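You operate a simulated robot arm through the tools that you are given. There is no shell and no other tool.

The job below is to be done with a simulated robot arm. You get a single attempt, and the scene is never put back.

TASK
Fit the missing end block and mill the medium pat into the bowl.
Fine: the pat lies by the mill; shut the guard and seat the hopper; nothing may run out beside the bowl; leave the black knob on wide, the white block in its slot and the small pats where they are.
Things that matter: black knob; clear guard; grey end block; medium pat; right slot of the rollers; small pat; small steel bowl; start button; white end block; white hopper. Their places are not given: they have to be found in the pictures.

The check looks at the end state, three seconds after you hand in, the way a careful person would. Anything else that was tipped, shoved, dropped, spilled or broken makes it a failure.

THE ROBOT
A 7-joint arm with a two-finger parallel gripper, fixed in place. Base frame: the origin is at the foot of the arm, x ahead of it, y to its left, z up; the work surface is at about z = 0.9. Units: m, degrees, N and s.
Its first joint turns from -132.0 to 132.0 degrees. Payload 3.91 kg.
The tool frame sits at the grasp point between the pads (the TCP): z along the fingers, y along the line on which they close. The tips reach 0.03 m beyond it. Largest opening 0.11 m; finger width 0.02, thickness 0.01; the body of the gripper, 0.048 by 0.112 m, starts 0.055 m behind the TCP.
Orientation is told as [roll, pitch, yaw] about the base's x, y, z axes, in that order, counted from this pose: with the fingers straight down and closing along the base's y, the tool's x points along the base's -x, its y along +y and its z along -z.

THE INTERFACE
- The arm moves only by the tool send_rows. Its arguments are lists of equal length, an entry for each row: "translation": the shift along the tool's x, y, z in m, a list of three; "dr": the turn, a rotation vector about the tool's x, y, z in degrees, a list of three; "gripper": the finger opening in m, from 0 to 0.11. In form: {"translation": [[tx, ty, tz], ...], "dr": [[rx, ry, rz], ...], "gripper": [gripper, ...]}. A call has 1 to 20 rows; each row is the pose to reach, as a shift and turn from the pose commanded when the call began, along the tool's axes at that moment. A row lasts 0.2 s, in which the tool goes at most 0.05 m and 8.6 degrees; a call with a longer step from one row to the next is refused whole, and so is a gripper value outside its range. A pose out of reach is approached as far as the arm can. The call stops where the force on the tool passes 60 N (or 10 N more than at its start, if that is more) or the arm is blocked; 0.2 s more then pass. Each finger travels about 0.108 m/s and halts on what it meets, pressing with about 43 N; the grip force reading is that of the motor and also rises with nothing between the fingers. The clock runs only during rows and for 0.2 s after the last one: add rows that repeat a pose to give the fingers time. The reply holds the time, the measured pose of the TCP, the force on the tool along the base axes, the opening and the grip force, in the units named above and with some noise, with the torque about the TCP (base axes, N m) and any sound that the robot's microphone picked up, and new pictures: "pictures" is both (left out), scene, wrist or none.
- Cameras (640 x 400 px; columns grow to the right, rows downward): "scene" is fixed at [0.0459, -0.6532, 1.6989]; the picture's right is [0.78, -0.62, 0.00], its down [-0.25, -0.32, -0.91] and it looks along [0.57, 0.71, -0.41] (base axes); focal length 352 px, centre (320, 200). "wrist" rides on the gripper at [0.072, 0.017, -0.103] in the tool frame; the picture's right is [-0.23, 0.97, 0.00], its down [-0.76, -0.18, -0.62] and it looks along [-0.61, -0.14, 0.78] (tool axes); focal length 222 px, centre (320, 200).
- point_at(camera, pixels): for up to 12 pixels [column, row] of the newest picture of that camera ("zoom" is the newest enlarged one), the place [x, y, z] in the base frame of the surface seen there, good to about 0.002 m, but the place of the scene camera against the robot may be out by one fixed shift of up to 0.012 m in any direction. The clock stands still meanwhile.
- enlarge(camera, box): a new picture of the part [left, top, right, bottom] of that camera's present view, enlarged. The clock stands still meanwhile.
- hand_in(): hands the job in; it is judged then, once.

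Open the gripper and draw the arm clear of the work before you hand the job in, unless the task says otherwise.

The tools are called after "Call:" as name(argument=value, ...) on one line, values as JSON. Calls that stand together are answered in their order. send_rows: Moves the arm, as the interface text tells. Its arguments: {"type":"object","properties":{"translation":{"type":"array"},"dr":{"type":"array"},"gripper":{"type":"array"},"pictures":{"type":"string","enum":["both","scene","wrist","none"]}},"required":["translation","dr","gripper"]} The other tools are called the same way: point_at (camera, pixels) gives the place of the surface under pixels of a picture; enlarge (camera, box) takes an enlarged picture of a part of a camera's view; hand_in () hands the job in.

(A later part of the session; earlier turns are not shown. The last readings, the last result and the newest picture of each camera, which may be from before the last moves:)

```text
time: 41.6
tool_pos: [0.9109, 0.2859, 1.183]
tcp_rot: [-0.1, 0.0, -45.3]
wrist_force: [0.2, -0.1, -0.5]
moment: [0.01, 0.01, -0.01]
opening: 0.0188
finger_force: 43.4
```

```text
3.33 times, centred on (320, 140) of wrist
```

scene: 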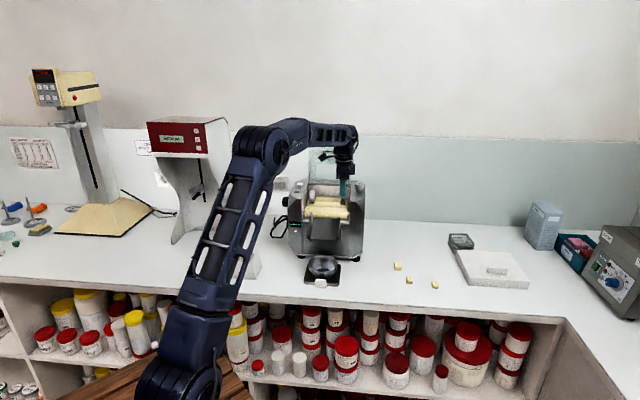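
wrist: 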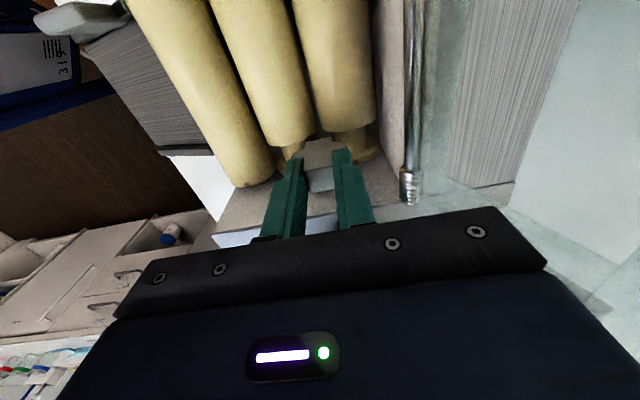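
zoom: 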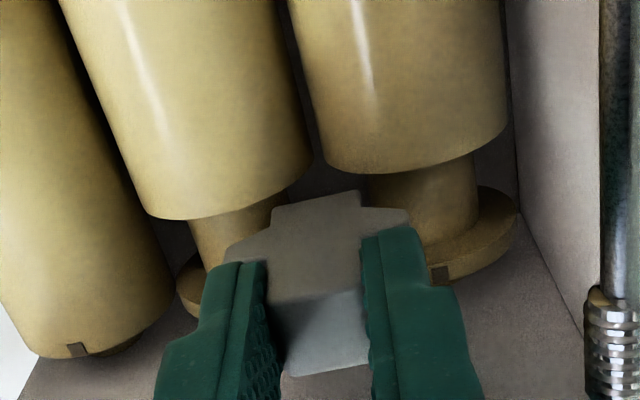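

No contact yet; the grey foot is ~5 mm higher than the white one's level. Lowering 1.5 mm at a time.

Call:
send_rows(translation=[[0, 0, 0.0015], [0, 0, 0.003], [0, 0, 0.0045], [0, 0, 0.006], [0, 0, 0.006]], dr=[[0, 0, 0], [0, 0, 0], [0, 0, 0], [0, 0, 0], [0, 0, 0]], gripper=[0.008, 0.008, 0.008, 0.008, 0.008], pictures="none")

Call:
enlarge(camera="scene", box=[315, 172, 365, 212])

```text
time: 42.9
tool_pos: [0.9105, 0.2843, 1.1775]
tcp_rot: [-0.2, 0.0, -45.2]
wrist_force: [-0.3, 0.3, 0.1]
moment: [0.02, 0.01, -0.01]
opening: 0.0185
finger_force: 42.6
```

```text
10.00 times, centred on (340, 192) of scene
```

zoom: 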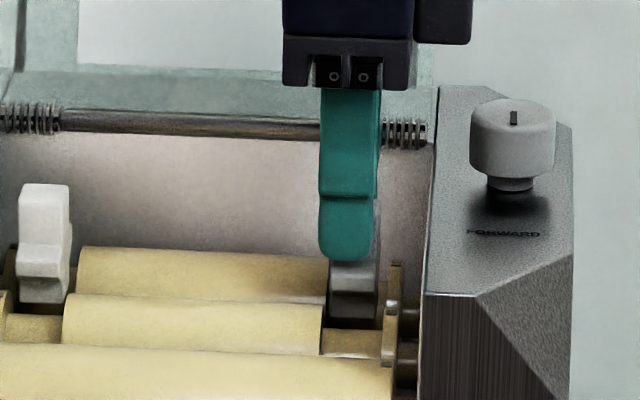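

Foot bottom is now level with the white block's and no contact force yet. I continue down gently.

Call:
send_rows(translation=[[0, 0, 0.001], [0, 0, 0.002], [0, 0, 0.003], [0, 0, 0.004], [0, 0, 0.004]], dr=[[0, 0, 0], [0, 0, 0], [0, 0, 0], [0, 0, 0], [0, 0, 0]], gripper=[0.008, 0.008, 0.008, 0.008, 0.008])

Call:
enlarge(camera="scene", box=[315, 172, 365, 212])

Call:
enlarge(camera="wrist", box=[240, 80, 400, 200])

```text
time: 44.0
tool_pos: [0.9108, 0.284, 1.1731]
tcp_rot: [0.0, -0.1, -45.3]
wrist_force: [6.7, 4.3, 33.0]
moment: [0.13, -0.33, -0.01]
opening: 0.019
finger_force: 42.9
```

scene: 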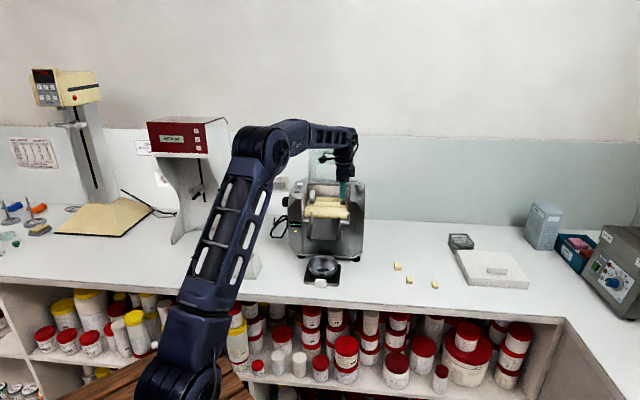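
wrist: 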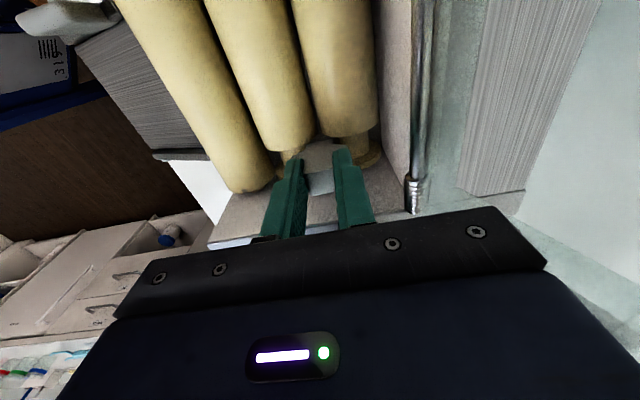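

```text
10.00 times, centred on (340, 192) of scene
```

zoom: 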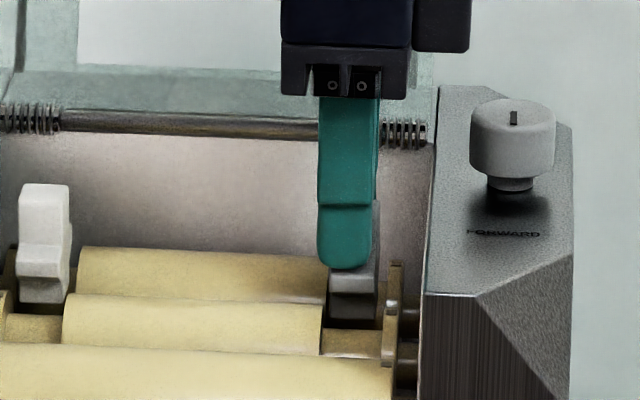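

```text
3.33 times, centred on (320, 140) of wrist
```

zoom: 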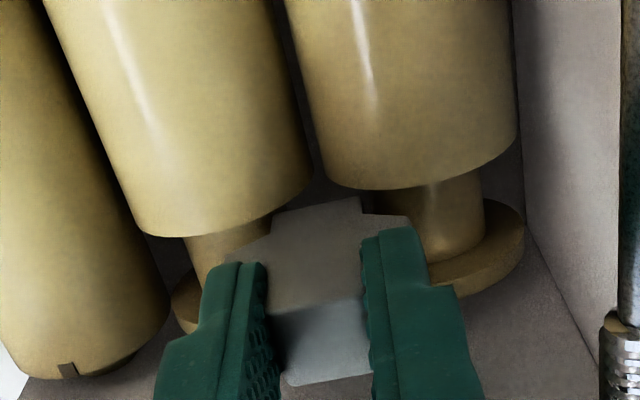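

Contact: 33 N upward at z≈1.173, foot level with the white block's. I ease the pressure, then open the fingers to release.

Call:
send_rows(translation=[[0, 0.0005, -0.002], [0, 0.0005, -0.002], [0, 0.0005, -0.002], [0, 0.0005, -0.002], [0, 0.0005, -0.002]], dr=[[0, 0, 0], [0, 0, 0], [0, 0, 0], [0, 0, 0], [0, 0, 0]], gripper=[0.008, 0.008, 0.02, 0.03, 0.036])

Call:
enlarge(camera="scene", box=[315, 172, 365, 212])

Call:
enlarge(camera="wrist", box=[240, 80, 400, 200])

```text
time: 45.2
tool_pos: [0.9107, 0.2847, 1.1755]
tcp_rot: [-0.1, 0.1, -45.2]
wrist_force: [0.0, 0.1, -0.1]
moment: [0.0, -0.01, -0.01]
opening: 0.0357
finger_force: 0.0
```

scene: 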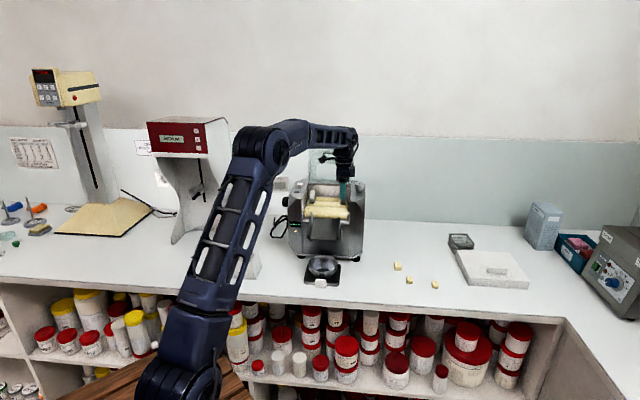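
wrist: 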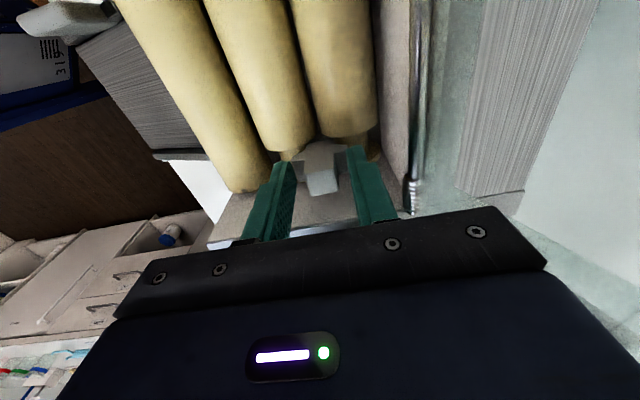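

```text
10.00 times, centred on (340, 192) of scene
```

zoom: 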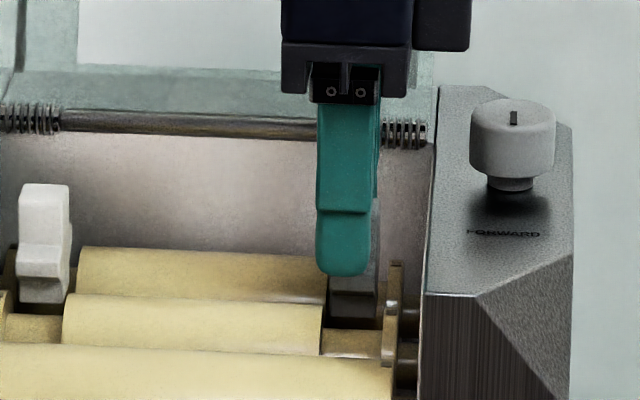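

```text
3.33 times, centred on (320, 140) of wrist
```

zoom: 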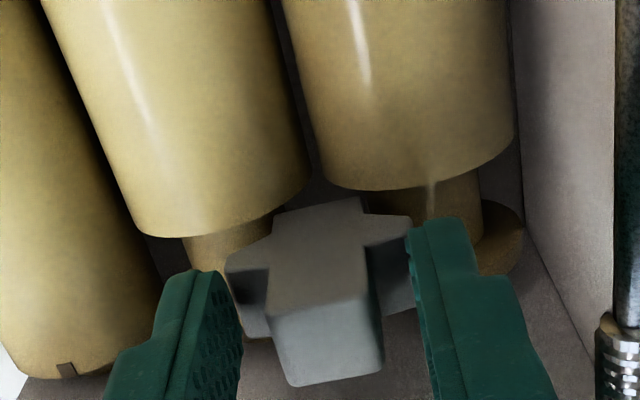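

Released and the block stays upright in the slot. I raise the gripper straight up and look back.

Call:
send_rows(translation=[[0, 0, -0.01], [0, 0, -0.03], [0, 0, -0.07], [0, 0, -0.11], [0.03, 0, -0.13], [0.06, 0, -0.13], [0.06, 0, -0.13]], dr=[[0, 0, 0], [0, 0, 0], [0, 0, 0], [0, 0, 0], [0, 0, 0], [0, 0, 0], [0, 0, 0]], gripper=[0.04, 0.04, 0.04, 0.04, 0.04, 0.04, 0.04])

Call:
enlarge(camera="scene", box=[295, 172, 365, 222])

Call:
enlarge(camera="wrist", box=[220, 0, 420, 160])

```text
time: 46.9
tool_pos: [0.868, 0.3275, 1.3049]
tcp_rot: [0.0, 0.1, -45.3]
wrist_force: [0.7, 1.2, 0.1]
moment: [0.0, 0.0, -0.01]
opening: 0.0401
finger_force: 0.1
```

scene: 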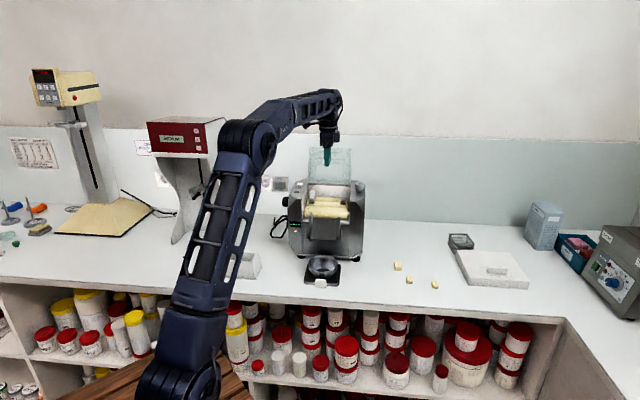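
wrist: 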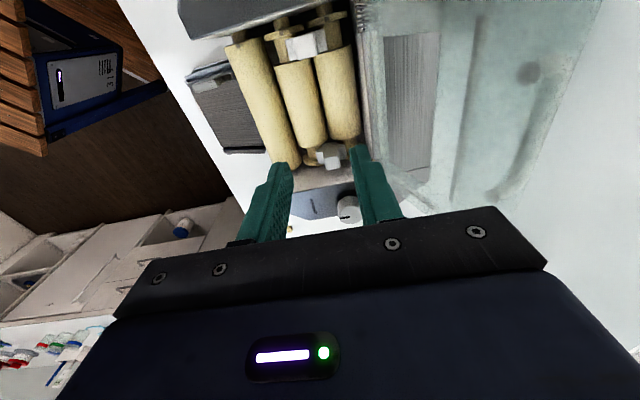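

```text
8.00 times, centred on (330, 197) of scene
```

zoom: 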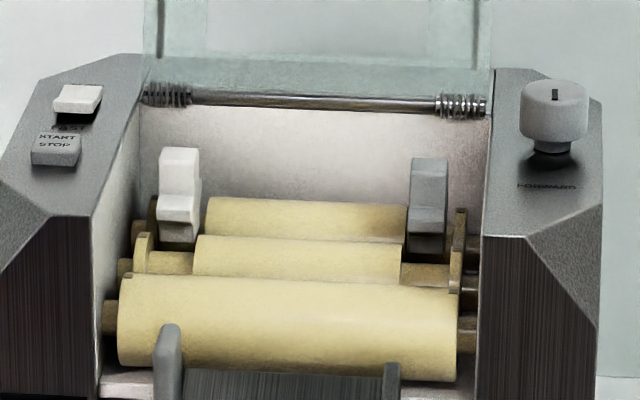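

```text
2.50 times, centred on (320, 80) of wrist
```

zoom: 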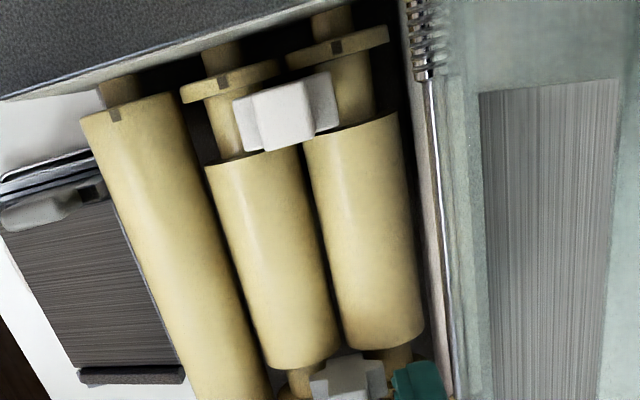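

The grey block now stands symmetric to the white one, same height. Next I examine the opened guard to plan closing it.

Call:
enlarge(camera="scene", box=[295, 130, 365, 190])

Call:
point_at(camera="zoom", pixels=[[130, 110], [500, 120], [130, 60], [240, 115], [440, 122], [350, 145], [250, 180], [440, 185], [160, 350], [470, 360], [520, 60], [110, 150]])

Call:
point_at(camera="wrist", pixels=[[530, 72], [500, 100], [560, 60], [470, 100], [440, 130], [590, 20], [520, 170], [480, 60], [450, 180], [375, 60], [500, 190], [480, 200]])

```text
6.67 times, centred on (330, 160) of scene
```

zoom: 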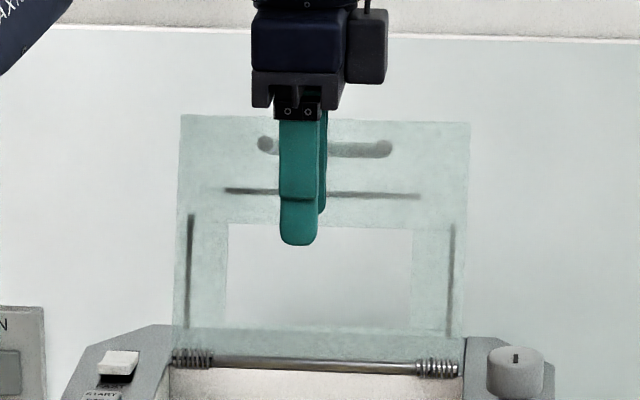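

```text
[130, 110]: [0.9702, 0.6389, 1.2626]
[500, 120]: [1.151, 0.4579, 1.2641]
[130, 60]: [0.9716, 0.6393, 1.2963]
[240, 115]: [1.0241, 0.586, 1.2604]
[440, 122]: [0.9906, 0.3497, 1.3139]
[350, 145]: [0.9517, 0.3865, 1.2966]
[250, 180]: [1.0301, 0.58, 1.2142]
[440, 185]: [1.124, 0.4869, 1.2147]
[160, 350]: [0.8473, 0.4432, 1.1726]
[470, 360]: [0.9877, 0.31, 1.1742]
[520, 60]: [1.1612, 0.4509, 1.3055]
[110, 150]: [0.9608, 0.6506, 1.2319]
```

```text
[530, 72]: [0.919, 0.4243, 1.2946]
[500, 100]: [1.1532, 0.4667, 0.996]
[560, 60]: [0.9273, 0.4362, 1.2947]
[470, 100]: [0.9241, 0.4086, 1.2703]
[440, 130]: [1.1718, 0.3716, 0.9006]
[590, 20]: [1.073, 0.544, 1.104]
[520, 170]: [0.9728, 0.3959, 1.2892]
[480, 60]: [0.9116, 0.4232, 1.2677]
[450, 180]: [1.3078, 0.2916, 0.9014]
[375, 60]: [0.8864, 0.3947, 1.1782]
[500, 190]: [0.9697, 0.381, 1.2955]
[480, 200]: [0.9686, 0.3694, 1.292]
```

The guard leans back at ~115°, top edge near v≈0.96, z≈1.313. I'll tilt the tool 20° so the fingers point outward and go above that edge, left of the handle, to straddle it.

Call:
send_rows(translation=[[0.01, 0, -0.035], [0.02, 0, -0.0701], [0.035, 0.03, -0.0701], [0.05, 0.06, -0.0701], [0.055, 0.0905, -0.0701], [0.055, 0.0905, -0.0701]], dr=[[0, 0, 0], [-4, 0, 0], [-10, 0, 0], [-15, 0, 0], [-20, 0, 0], [-20, 0, 0]], gripper=[0.045, 0.05, 0.05, 0.05, 0.05, 0.05])

Call:
enlarge(camera="scene", box=[290, 110, 375, 190])

```text
time: 48.2
tool_pos: [0.8962, 0.4336, 1.3759]
tcp_rot: [19.8, 0.1, -45.4]
wrist_force: [0.1, 0.0, 0.5]
moment: [0.0, 0.03, -0.01]
opening: 0.05
finger_force: 0.0
```

scene: 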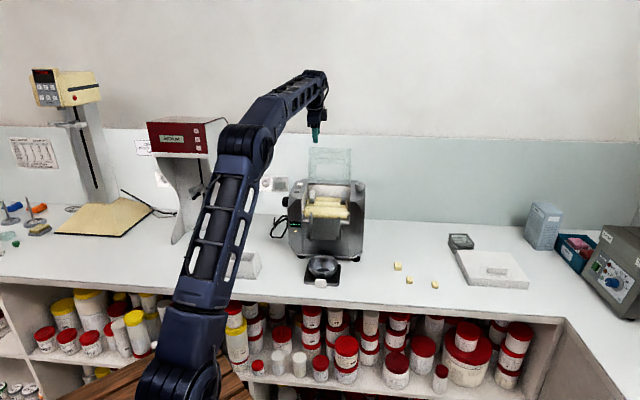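
wrist: 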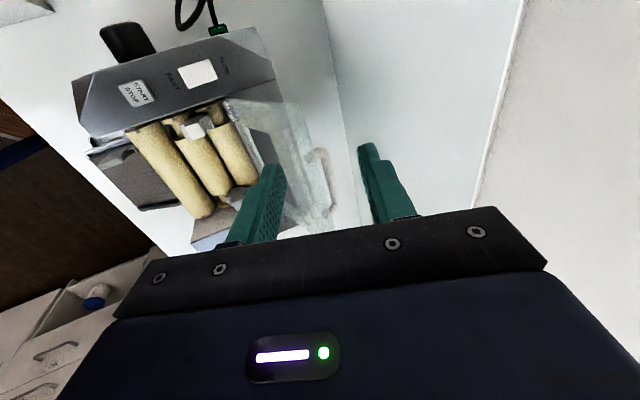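

```text
5.00 times, centred on (332, 150) of scene
```

zoom: 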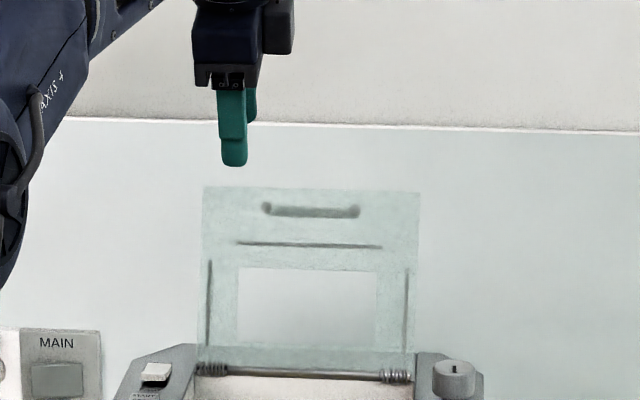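

The guard's edge and handle lie between the fingers in the wrist view. I'll enlarge to verify.

Call:
enlarge(camera="wrist", box=[220, 70, 420, 230])

Call:
point_at(camera="zoom", pixels=[[310, 250], [325, 300], [345, 360], [300, 200], [270, 100], [345, 300], [320, 320], [290, 330], [360, 340], [280, 380], [250, 120], [340, 250]])

```text
2.50 times, centred on (320, 150) of wrist
```

zoom: 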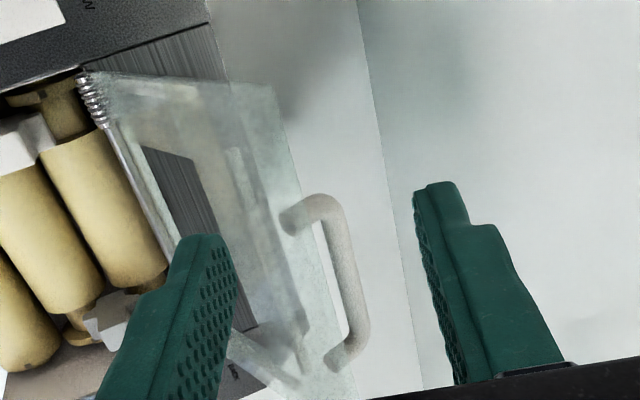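

```text
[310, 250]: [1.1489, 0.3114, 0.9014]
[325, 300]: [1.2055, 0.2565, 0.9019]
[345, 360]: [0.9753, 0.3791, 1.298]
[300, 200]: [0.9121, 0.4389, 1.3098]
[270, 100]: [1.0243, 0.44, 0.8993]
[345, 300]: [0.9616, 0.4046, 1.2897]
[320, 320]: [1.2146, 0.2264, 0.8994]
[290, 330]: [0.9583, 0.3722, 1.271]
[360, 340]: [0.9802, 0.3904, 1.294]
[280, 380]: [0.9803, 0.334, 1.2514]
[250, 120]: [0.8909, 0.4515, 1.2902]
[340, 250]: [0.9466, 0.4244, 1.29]
```

Panel edge near (v≈0.958, z≈1.312) lies midway between the fingers, left of the handle. I advance 50 mm along the tool axis to straddle it.

Call:
send_rows(translation=[[0, -0.002, 0.02], [0, -0.004, 0.04], [0, -0.004, 0.05], [0, -0.004, 0.05]], dr=[[0, 0, 0], [0, 0, 0], [0, 0, 0], [0, 0, 0]], gripper=[0.05, 0.05, 0.05, 0.05])

Call:
enlarge(camera="wrist", box=[220, 70, 420, 230])

Call:
enlarge(camera="scene", box=[290, 110, 375, 190])

```text
time: 49.2
tool_pos: [0.906, 0.4422, 1.3266]
tcp_rot: [19.9, 0.0, -45.2]
wrist_force: [1.1, -0.4, -0.3]
moment: [-0.01, 0.01, -0.02]
opening: 0.0499
finger_force: 0.0
```

scene: 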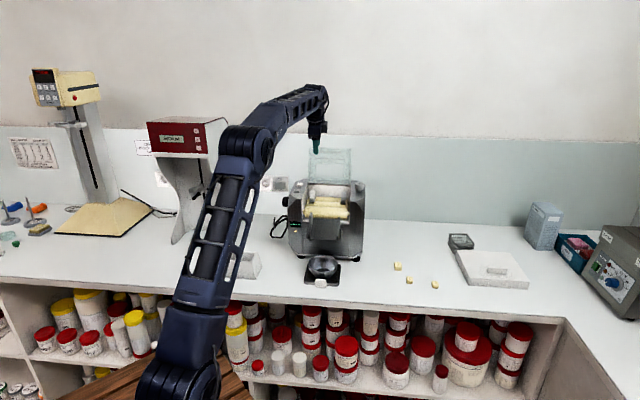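
wrist: 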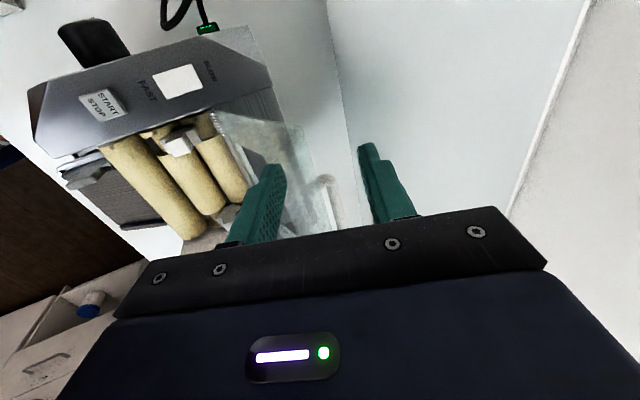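

```text
2.50 times, centred on (320, 150) of wrist
```

zoom: 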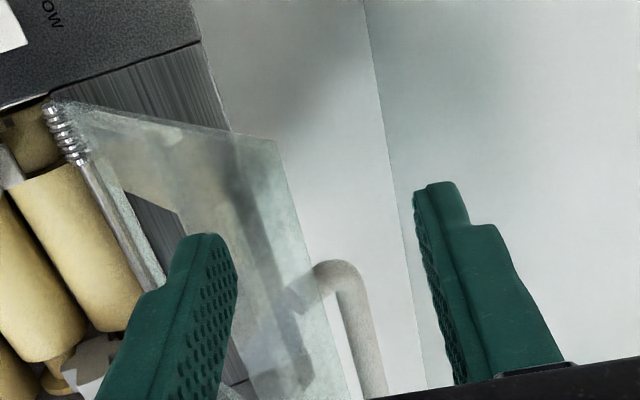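

```text
5.00 times, centred on (332, 150) of scene
```

zoom: 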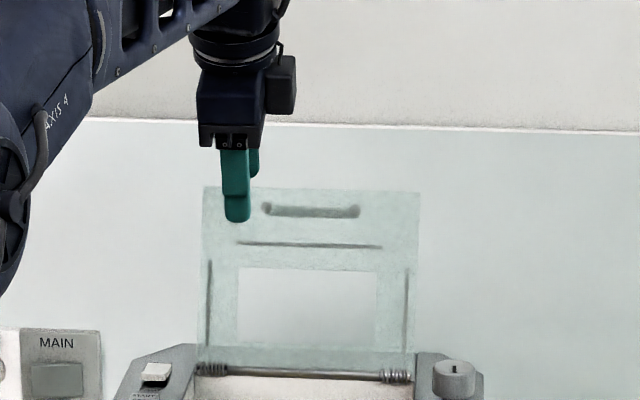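

The panel is straddled at its upper-left. I now narrow to 0.04 and pull the guard forward along its arc toward vertical, levelling the tool as I go.

Call:
send_rows(translation=[[0, -0.008, -0.001], [0, -0.0178, -0.0027], [0, -0.0268, -0.0125], [0, -0.0365, -0.0217], [0, -0.0468, -0.0297], [0, -0.0576, -0.0367], [0, -0.0576, -0.0367]], dr=[[0, 0, 0], [0, 0, 0], [3, 0, 0], [6, 0, 0], [9, 0, 0], [12, 0, 0], [12, 0, 0]], gripper=[0.042, 0.04, 0.04, 0.04, 0.04, 0.04, 0.04])

Call:
enlarge(camera="wrist", box=[220, 70, 420, 230])

Call:
enlarge(camera="scene", box=[290, 110, 375, 190])

```text
time: 50.9
tool_pos: [0.8563, 0.3934, 1.3404]
tcp_rot: [7.8, 0.0, -45.3]
wrist_force: [0.8, 0.6, 0.4]
moment: [0.0, -0.01, 0.02]
opening: 0.0401
finger_force: 0.1
```

scene: 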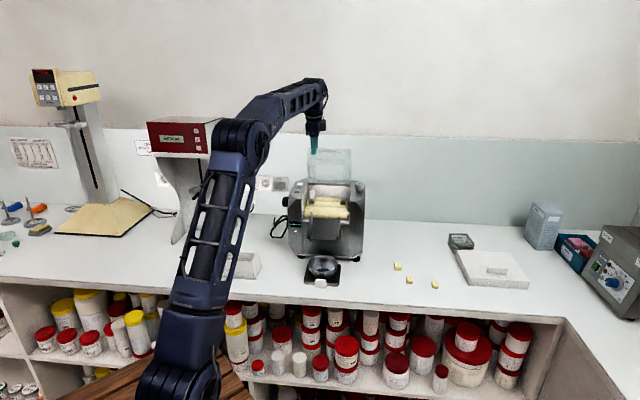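
wrist: 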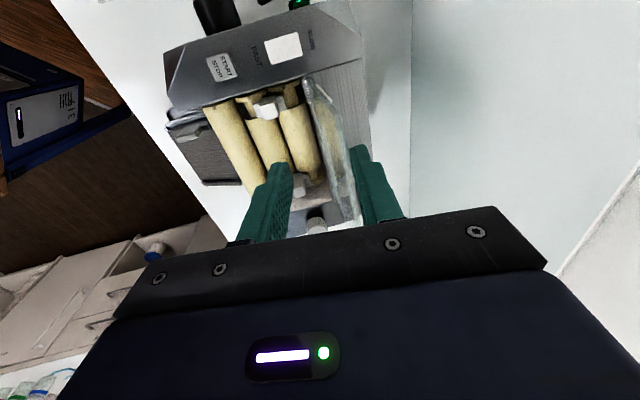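

```text
2.50 times, centred on (320, 150) of wrist
```

zoom: 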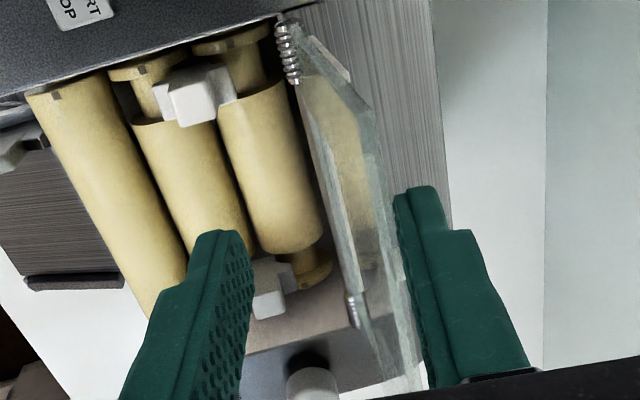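

```text
5.00 times, centred on (332, 150) of scene
```

zoom: 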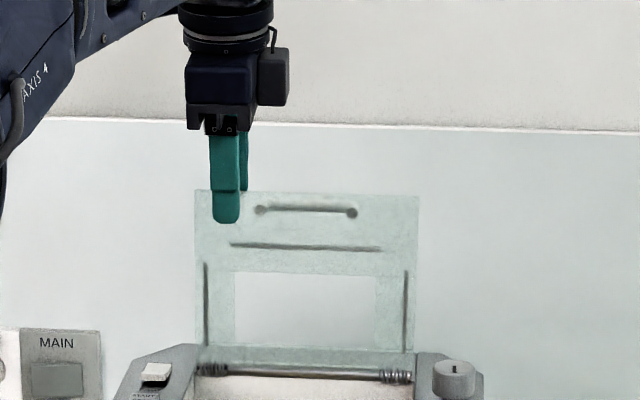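

The guard is near vertical (≈95°) with the rear finger behind it. I narrow the fingers and continue forward so the guard tips over gently onto the front finger.

Call:
send_rows(translation=[[0, -0.0008, -0.0038], [0, -0.007, -0.005], [0, -0.0129, -0.0058], [0, -0.0155, -0.0015], [0, -0.022, -0.0005], [0, -0.0287, 0.0007], [0, -0.0287, 0.0007]], dr=[[3.8, 0, 0], [6, 0, 0], [7.8, 0, 0], [7.8, 0, 0], [7.8, 0, 0], [7.8, 0, 0], [7.8, 0, 0]], gripper=[0.026, 0.024, 0.024, 0.024, 0.024, 0.024, 0.024])

Call:
enlarge(camera="wrist", box=[220, 70, 420, 230])

Call:
enlarge(camera="scene", box=[290, 110, 375, 190])

```text
time: 52.5
tool_pos: [0.8365, 0.3736, 1.3366]
tcp_rot: [0.1, -0.1, -45.4]
wrist_force: [0.0, -0.4, -0.3]
moment: [0.02, 0.0, 0.01]
opening: 0.024
finger_force: 0.0
```

scene: 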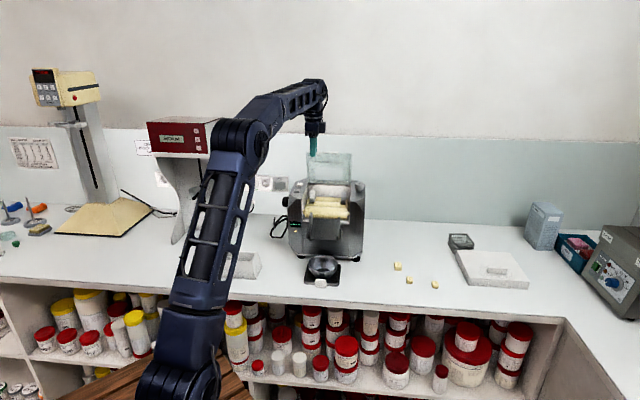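
wrist: 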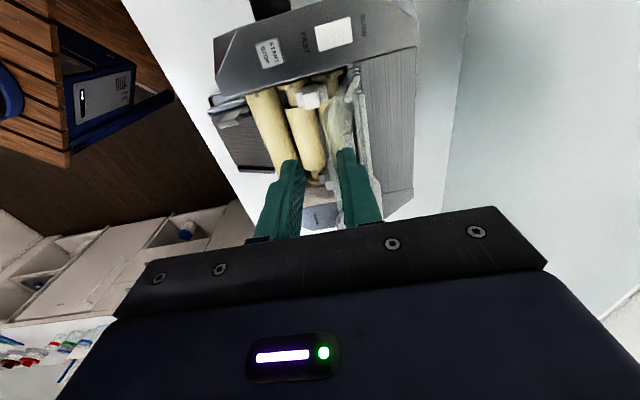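

```text
2.50 times, centred on (320, 150) of wrist
```

zoom: 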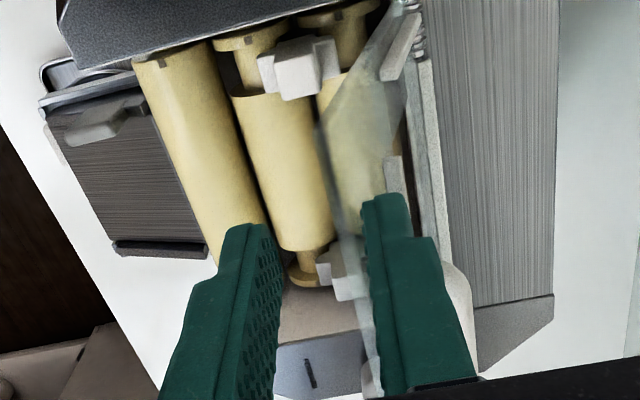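

```text
5.00 times, centred on (332, 150) of scene
```

zoom: 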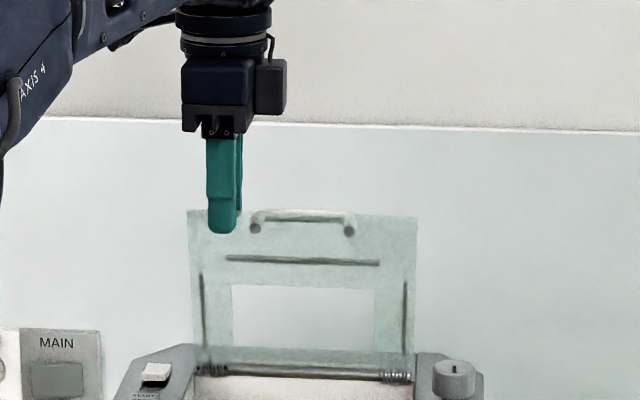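

Guard at ~75° held between the fingers, no force. Continue lowering along the arc to about 40°, widening the fingers gradually.

Call:
send_rows(translation=[[0, -0.0123, 0.0058], [0, -0.0233, 0.012], [0, -0.0345, 0.0191], [0, -0.045, 0.0272], [0, -0.0533, 0.0361], [0, -0.0607, 0.0459], [0, -0.0607, 0.0459]], dr=[[0, 0, 0], [0, 0, 0], [0, 0, 0], [0, 0, 0], [0, 0, 0], [0, 0, 0], [0, 0, 0]], gripper=[0.024, 0.025, 0.026, 0.027, 0.029, 0.032, 0.032])

Call:
enlarge(camera="wrist", box=[220, 70, 420, 230])

Call:
enlarge(camera="scene", box=[290, 110, 375, 210])

```text
time: 54.0
tool_pos: [0.7945, 0.3311, 1.2901]
tcp_rot: [0.2, 0.0, -45.4]
wrist_force: [-0.2, -0.4, -0.3]
moment: [0.03, -0.01, -0.02]
opening: 0.032
finger_force: 0.1
```

scene: 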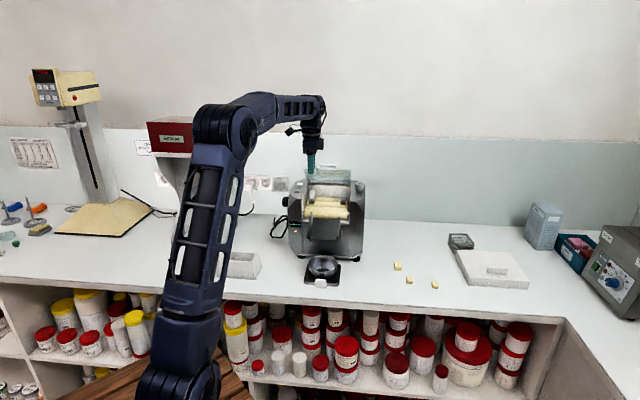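
wrist: 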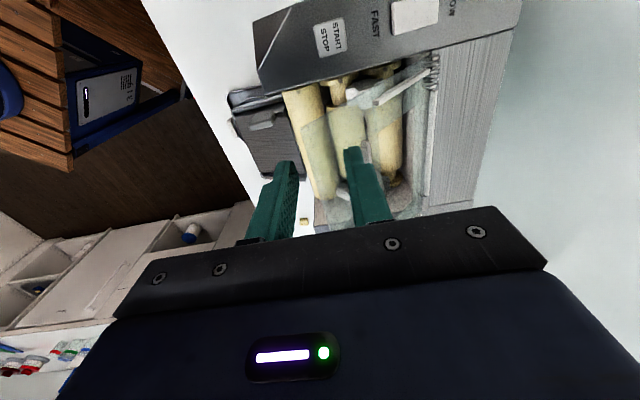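

```text
2.50 times, centred on (320, 150) of wrist
```

zoom: 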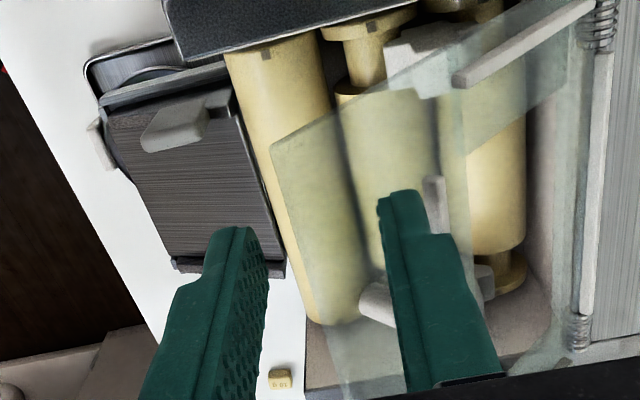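

```text
4.00 times, centred on (332, 160) of scene
```

zoom: 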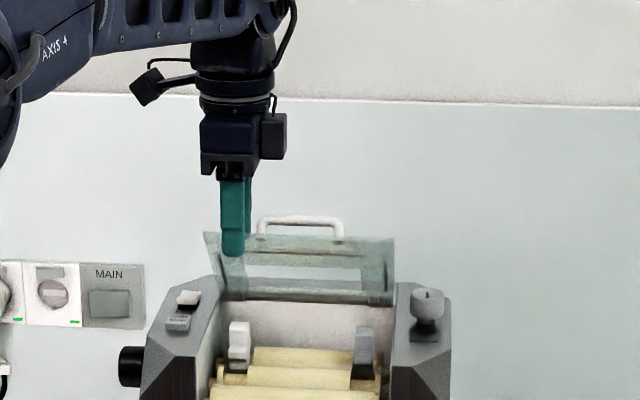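

Guard is at ~40° resting on the front finger. I continue down to ~10° and then open the fingers so it drops the last bit gently.

Call:
send_rows(translation=[[0, -0.0071, 0.0099], [0, -0.0132, 0.0211], [0, -0.0196, 0.0299], [0, -0.0229, 0.0401], [0, -0.0239, 0.0508], [0, -0.0223, 0.0617], [0, -0.0223, 0.0617]], dr=[[0, 0, 0], [0, 0, 0], [0, 0, 0], [0, 0, 0], [0, 0, 0], [0, 0, 0], [0, 0, 0]], gripper=[0.035, 0.038, 0.038, 0.041, 0.047, 0.056, 0.06])

Call:
enlarge(camera="wrist", box=[220, 40, 420, 200])

Call:
enlarge(camera="scene", box=[285, 140, 370, 230])

```text
time: 55.6
tool_pos: [0.7784, 0.3156, 1.2286]
tcp_rot: [0.1, 0.0, -45.4]
wrist_force: [-0.6, -0.5, -0.1]
moment: [-0.01, -0.03, 0.04]
opening: 0.0597
finger_force: 0.0
```

scene: 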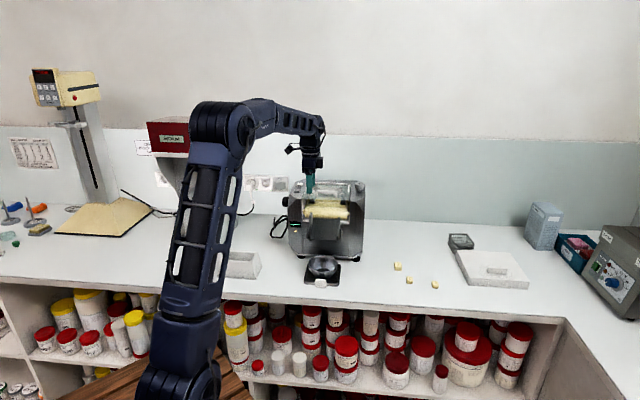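
wrist: 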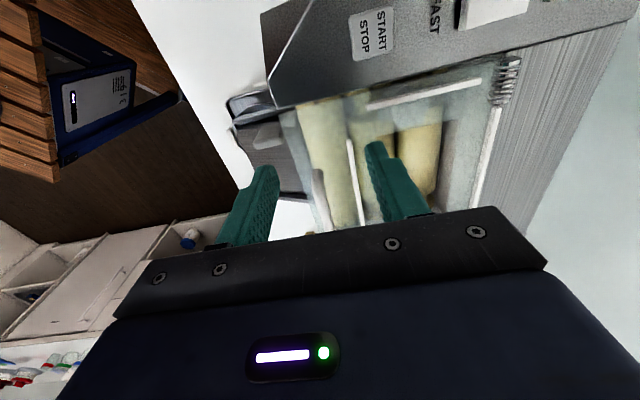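

```text
2.50 times, centred on (320, 120) of wrist
```

zoom: 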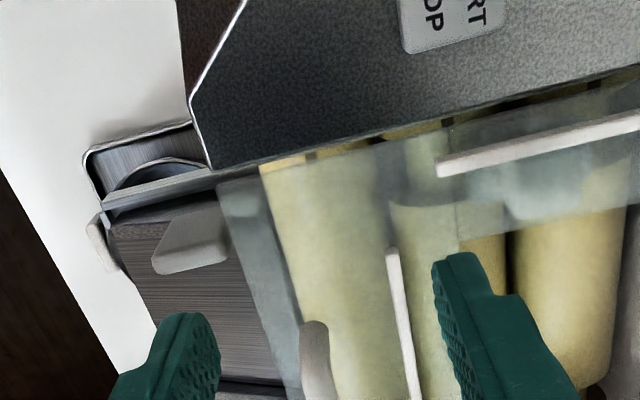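

```text
4.44 times, centred on (328, 185) of scene
```

zoom: 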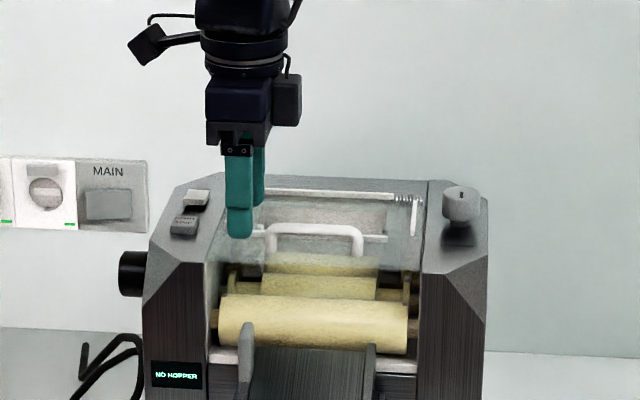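

The guard is shut again and the display reads "NO HOPPER". I raise clear and move over the hopper at about (0.507,0.409).

Call:
send_rows(translation=[[0, 0, -0.045], [0, 0, -0.09], [0.03, -0.015, -0.1], [0.067, -0.033, -0.1], [0.105, -0.052, -0.1], [0.143, -0.071, -0.1], [0.181, -0.09, -0.1], [0.219, -0.109, -0.1], [0.2567, -0.1274, -0.09], [0.2567, -0.1274, -0.045], [0.2567, -0.1274, 0.0], [0.2567, -0.1274, 0.04], [0.2567, -0.1274, 0.04]], dr=[[0, 0, 0], [0, 0, 0], [0, 0, 0], [0, 0, 0], [0, 0, 0], [0, 0, 0], [0, 0, 0], [0, 0, 0], [0, 0, 0], [0, 0, 0], [0, 0, 0], [0, 0, 0], [0, 0, 0]], gripper=[0.06, 0.06, 0.06, 0.07, 0.08, 0.09, 0.1, 0.11, 0.11, 0.11, 0.11, 0.11, 0.11])

Call:
enlarge(camera="scene", box=[285, 165, 370, 230])

Call:
enlarge(camera="wrist", box=[210, 40, 430, 210])

```text
time: 58.5
tool_pos: [0.5074, 0.4097, 1.1877]
tcp_rot: [0.1, 0.0, -45.4]
wrist_force: [-0.6, 0.1, 0.4]
moment: [-0.01, -0.02, 0.0]
opening: 0.1099
finger_force: 0.0
```

scene: 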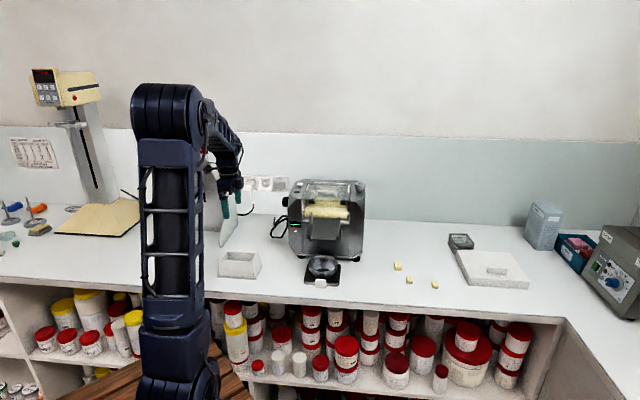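
wrist: 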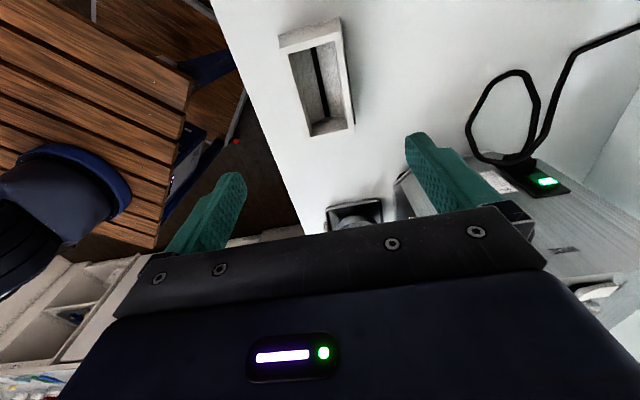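

```text
6.15 times, centred on (328, 198) of scene
```

zoom: 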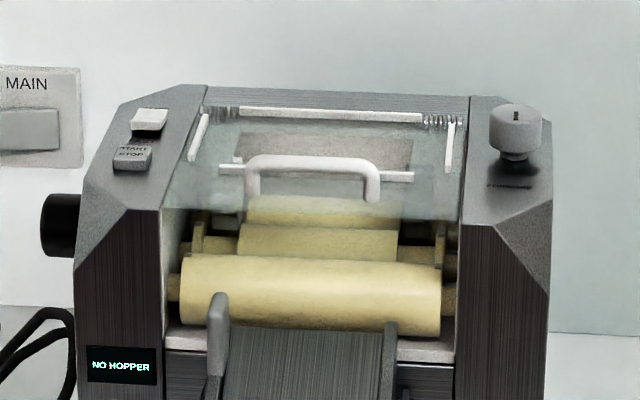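

```text
2.35 times, centred on (320, 125) of wrist
```

zoom: 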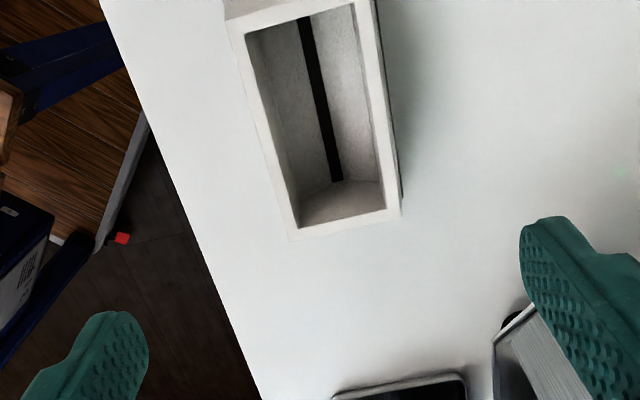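

Guard is shut flat. The hopper is at (318,78) in the wrist view; I measure its rim and base precisely.

Call:
enlarge(camera="wrist", box=[250, 5, 390, 145])

Call:
point_at(camera="wrist", pixels=[[283, 40], [280, 50], [340, 20], [350, 126], [312, 134], [296, 85], [345, 75], [318, 26], [331, 130], [353, 122], [306, 60], [335, 60]])

```text
2.86 times, centred on (320, 75) of wrist
```

zoom: 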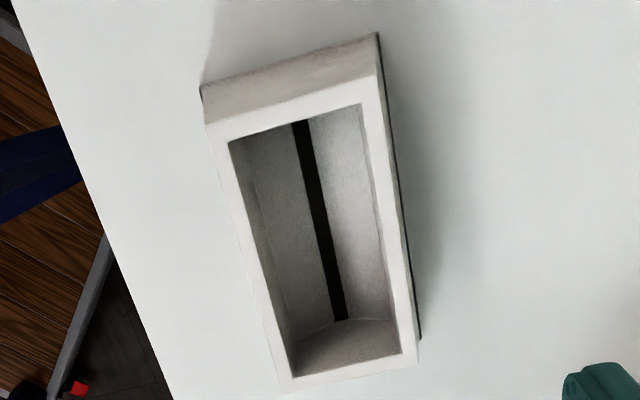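

```text
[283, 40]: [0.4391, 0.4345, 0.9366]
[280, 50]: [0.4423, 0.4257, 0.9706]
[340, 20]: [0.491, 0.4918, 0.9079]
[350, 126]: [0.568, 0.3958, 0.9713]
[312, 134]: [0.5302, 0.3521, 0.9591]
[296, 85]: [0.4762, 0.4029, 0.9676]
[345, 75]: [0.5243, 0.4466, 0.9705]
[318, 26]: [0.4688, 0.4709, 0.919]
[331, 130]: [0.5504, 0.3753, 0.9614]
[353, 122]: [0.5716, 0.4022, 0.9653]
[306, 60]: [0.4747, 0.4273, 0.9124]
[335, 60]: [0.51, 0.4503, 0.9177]
```

Now the rim corners on the zoomed picture.

Call:
point_at(camera="zoom", pixels=[[212, 132], [374, 84], [412, 356], [290, 386], [245, 250], [395, 220], [295, 105], [350, 372], [415, 330], [205, 92], [376, 40], [398, 160]])

```text
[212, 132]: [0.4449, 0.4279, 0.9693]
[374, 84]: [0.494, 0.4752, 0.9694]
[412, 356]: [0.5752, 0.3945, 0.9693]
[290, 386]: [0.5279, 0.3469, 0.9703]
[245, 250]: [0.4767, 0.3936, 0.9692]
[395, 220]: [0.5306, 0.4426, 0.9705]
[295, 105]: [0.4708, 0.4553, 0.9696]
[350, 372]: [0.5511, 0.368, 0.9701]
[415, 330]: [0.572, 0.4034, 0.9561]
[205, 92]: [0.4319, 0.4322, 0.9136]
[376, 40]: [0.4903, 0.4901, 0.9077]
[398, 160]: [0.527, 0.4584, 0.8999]
```

Hopper rim centre ≈(0.5105,0.411), rim ≈0.118×0.072, base ≈0.145×0.087, aligned with the tool. I descend with fully open fingers to just above the rim and check.

Call:
send_rows(translation=[[-0.0014, 0.0032, 0.045], [-0.0014, 0.0032, 0.09], [-0.0014, 0.0032, 0.135], [-0.0014, 0.0032, 0.162], [-0.0014, 0.0032, 0.162]], dr=[[0, 0, 0], [0, 0, 0], [0, 0, 0], [0, 0, 0], [0, 0, 0]], gripper=[0.11, 0.11, 0.11, 0.11, 0.11])

Call:
enlarge(camera="scene", box=[195, 190, 295, 290])

```text
time: 59.6
tool_pos: [0.512, 0.4125, 1.0259]
tcp_rot: [0.1, 0.0, -45.4]
wrist_force: [0.0, -0.5, 0.1]
moment: [-0.01, -0.02, 0.0]
opening: 0.1101
finger_force: 0.2
```

scene: 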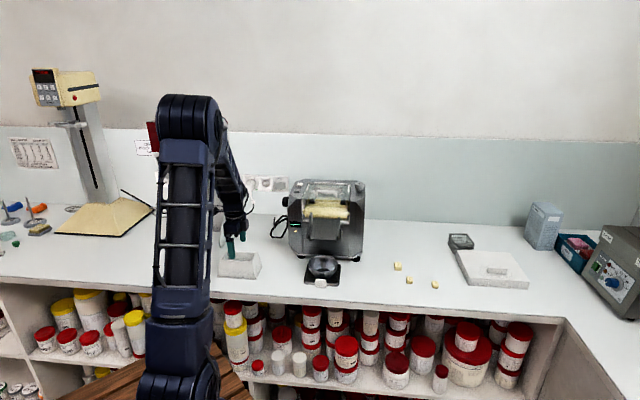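
wrist: 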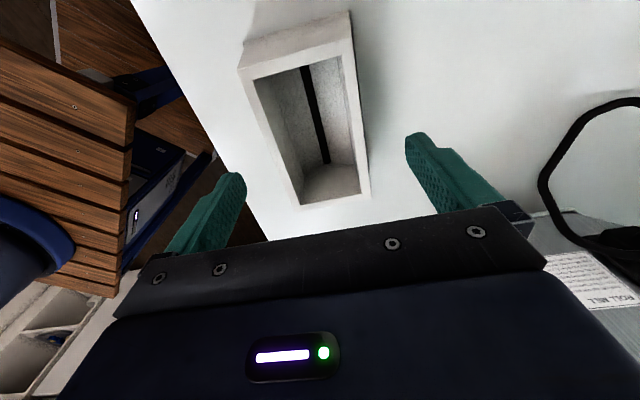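

```text
4.00 times, centred on (245, 240) of scene
```

zoom: 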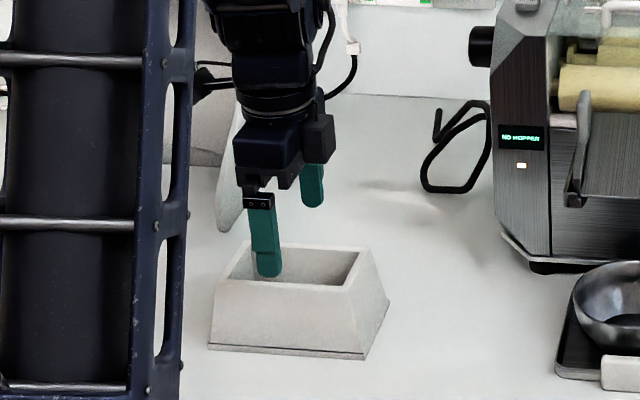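

The rim is centred between the fingers to within 2 mm. I shift −2 mm, descend to TCP z≈0.948 and close on the long walls.

Call:
send_rows(translation=[[0, -0.002, 0.03], [0, -0.002, 0.06], [0, -0.002, 0.078], [0, -0.002, 0.078]], dr=[[0, 0, 0], [0, 0, 0], [0, 0, 0], [0, 0, 0]], gripper=[0.11, 0.11, 0.11, 0.11])

Call:
enlarge(camera="scene", box=[195, 190, 295, 290])

```text
time: 60.6
tool_pos: [0.5092, 0.4096, 0.9493]
tcp_rot: [0.1, 0.0, -45.2]
wrist_force: [-0.2, 0.3, 0.7]
moment: [-0.02, 0.03, 0.01]
opening: 0.11
finger_force: 0.0
```

scene: 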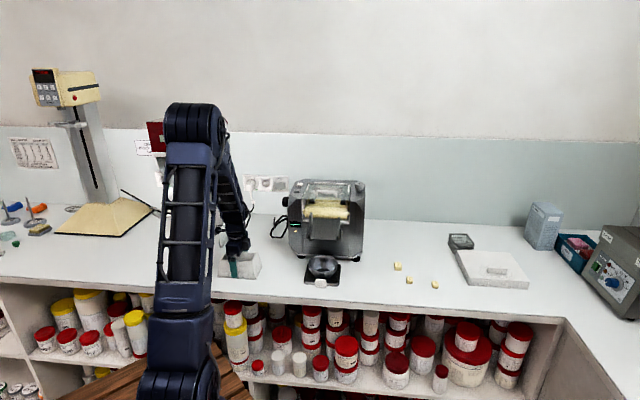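
wrist: 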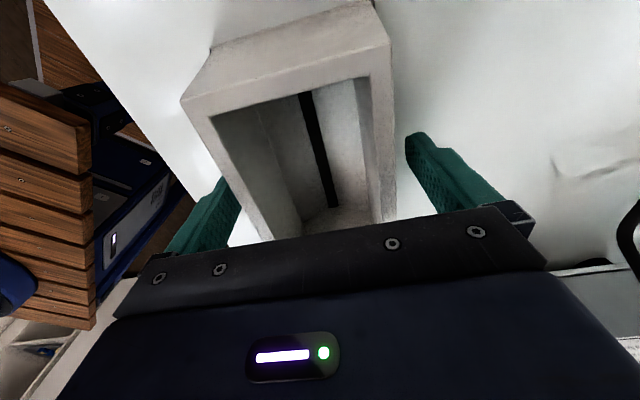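

```text
4.00 times, centred on (245, 240) of scene
```

zoom: 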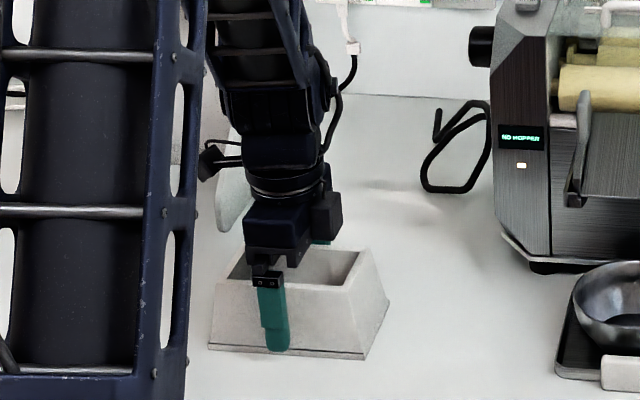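

The fingers straddle the hopper on its long sides without contact. I close now.

Call:
send_rows(translation=[[0, 0, 0], [0, 0, 0], [0, 0, 0], [0, 0, 0]], dr=[[0, 0, 0], [0, 0, 0], [0, 0, 0], [0, 0, 0]], gripper=[0.095, 0.08, 0.07, 0.065], pictures="wrist")

```text
time: 61.6
tool_pos: [0.5105, 0.4075, 0.9491]
tcp_rot: [0.1, 0.0, -45.3]
wrist_force: [-0.3, 0.5, 0.2]
moment: [0.02, 0.01, -0.02]
opening: 0.0831
finger_force: 43.1
```

wrist: 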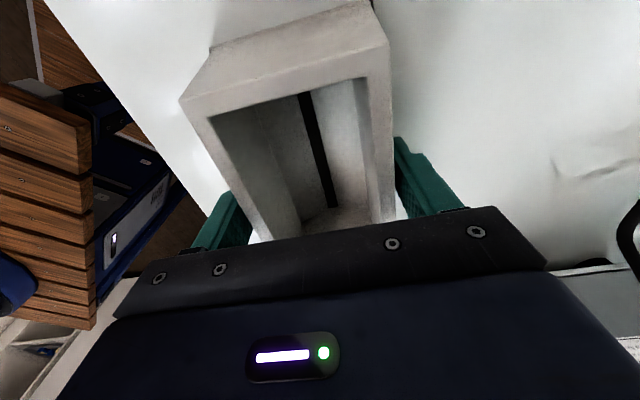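

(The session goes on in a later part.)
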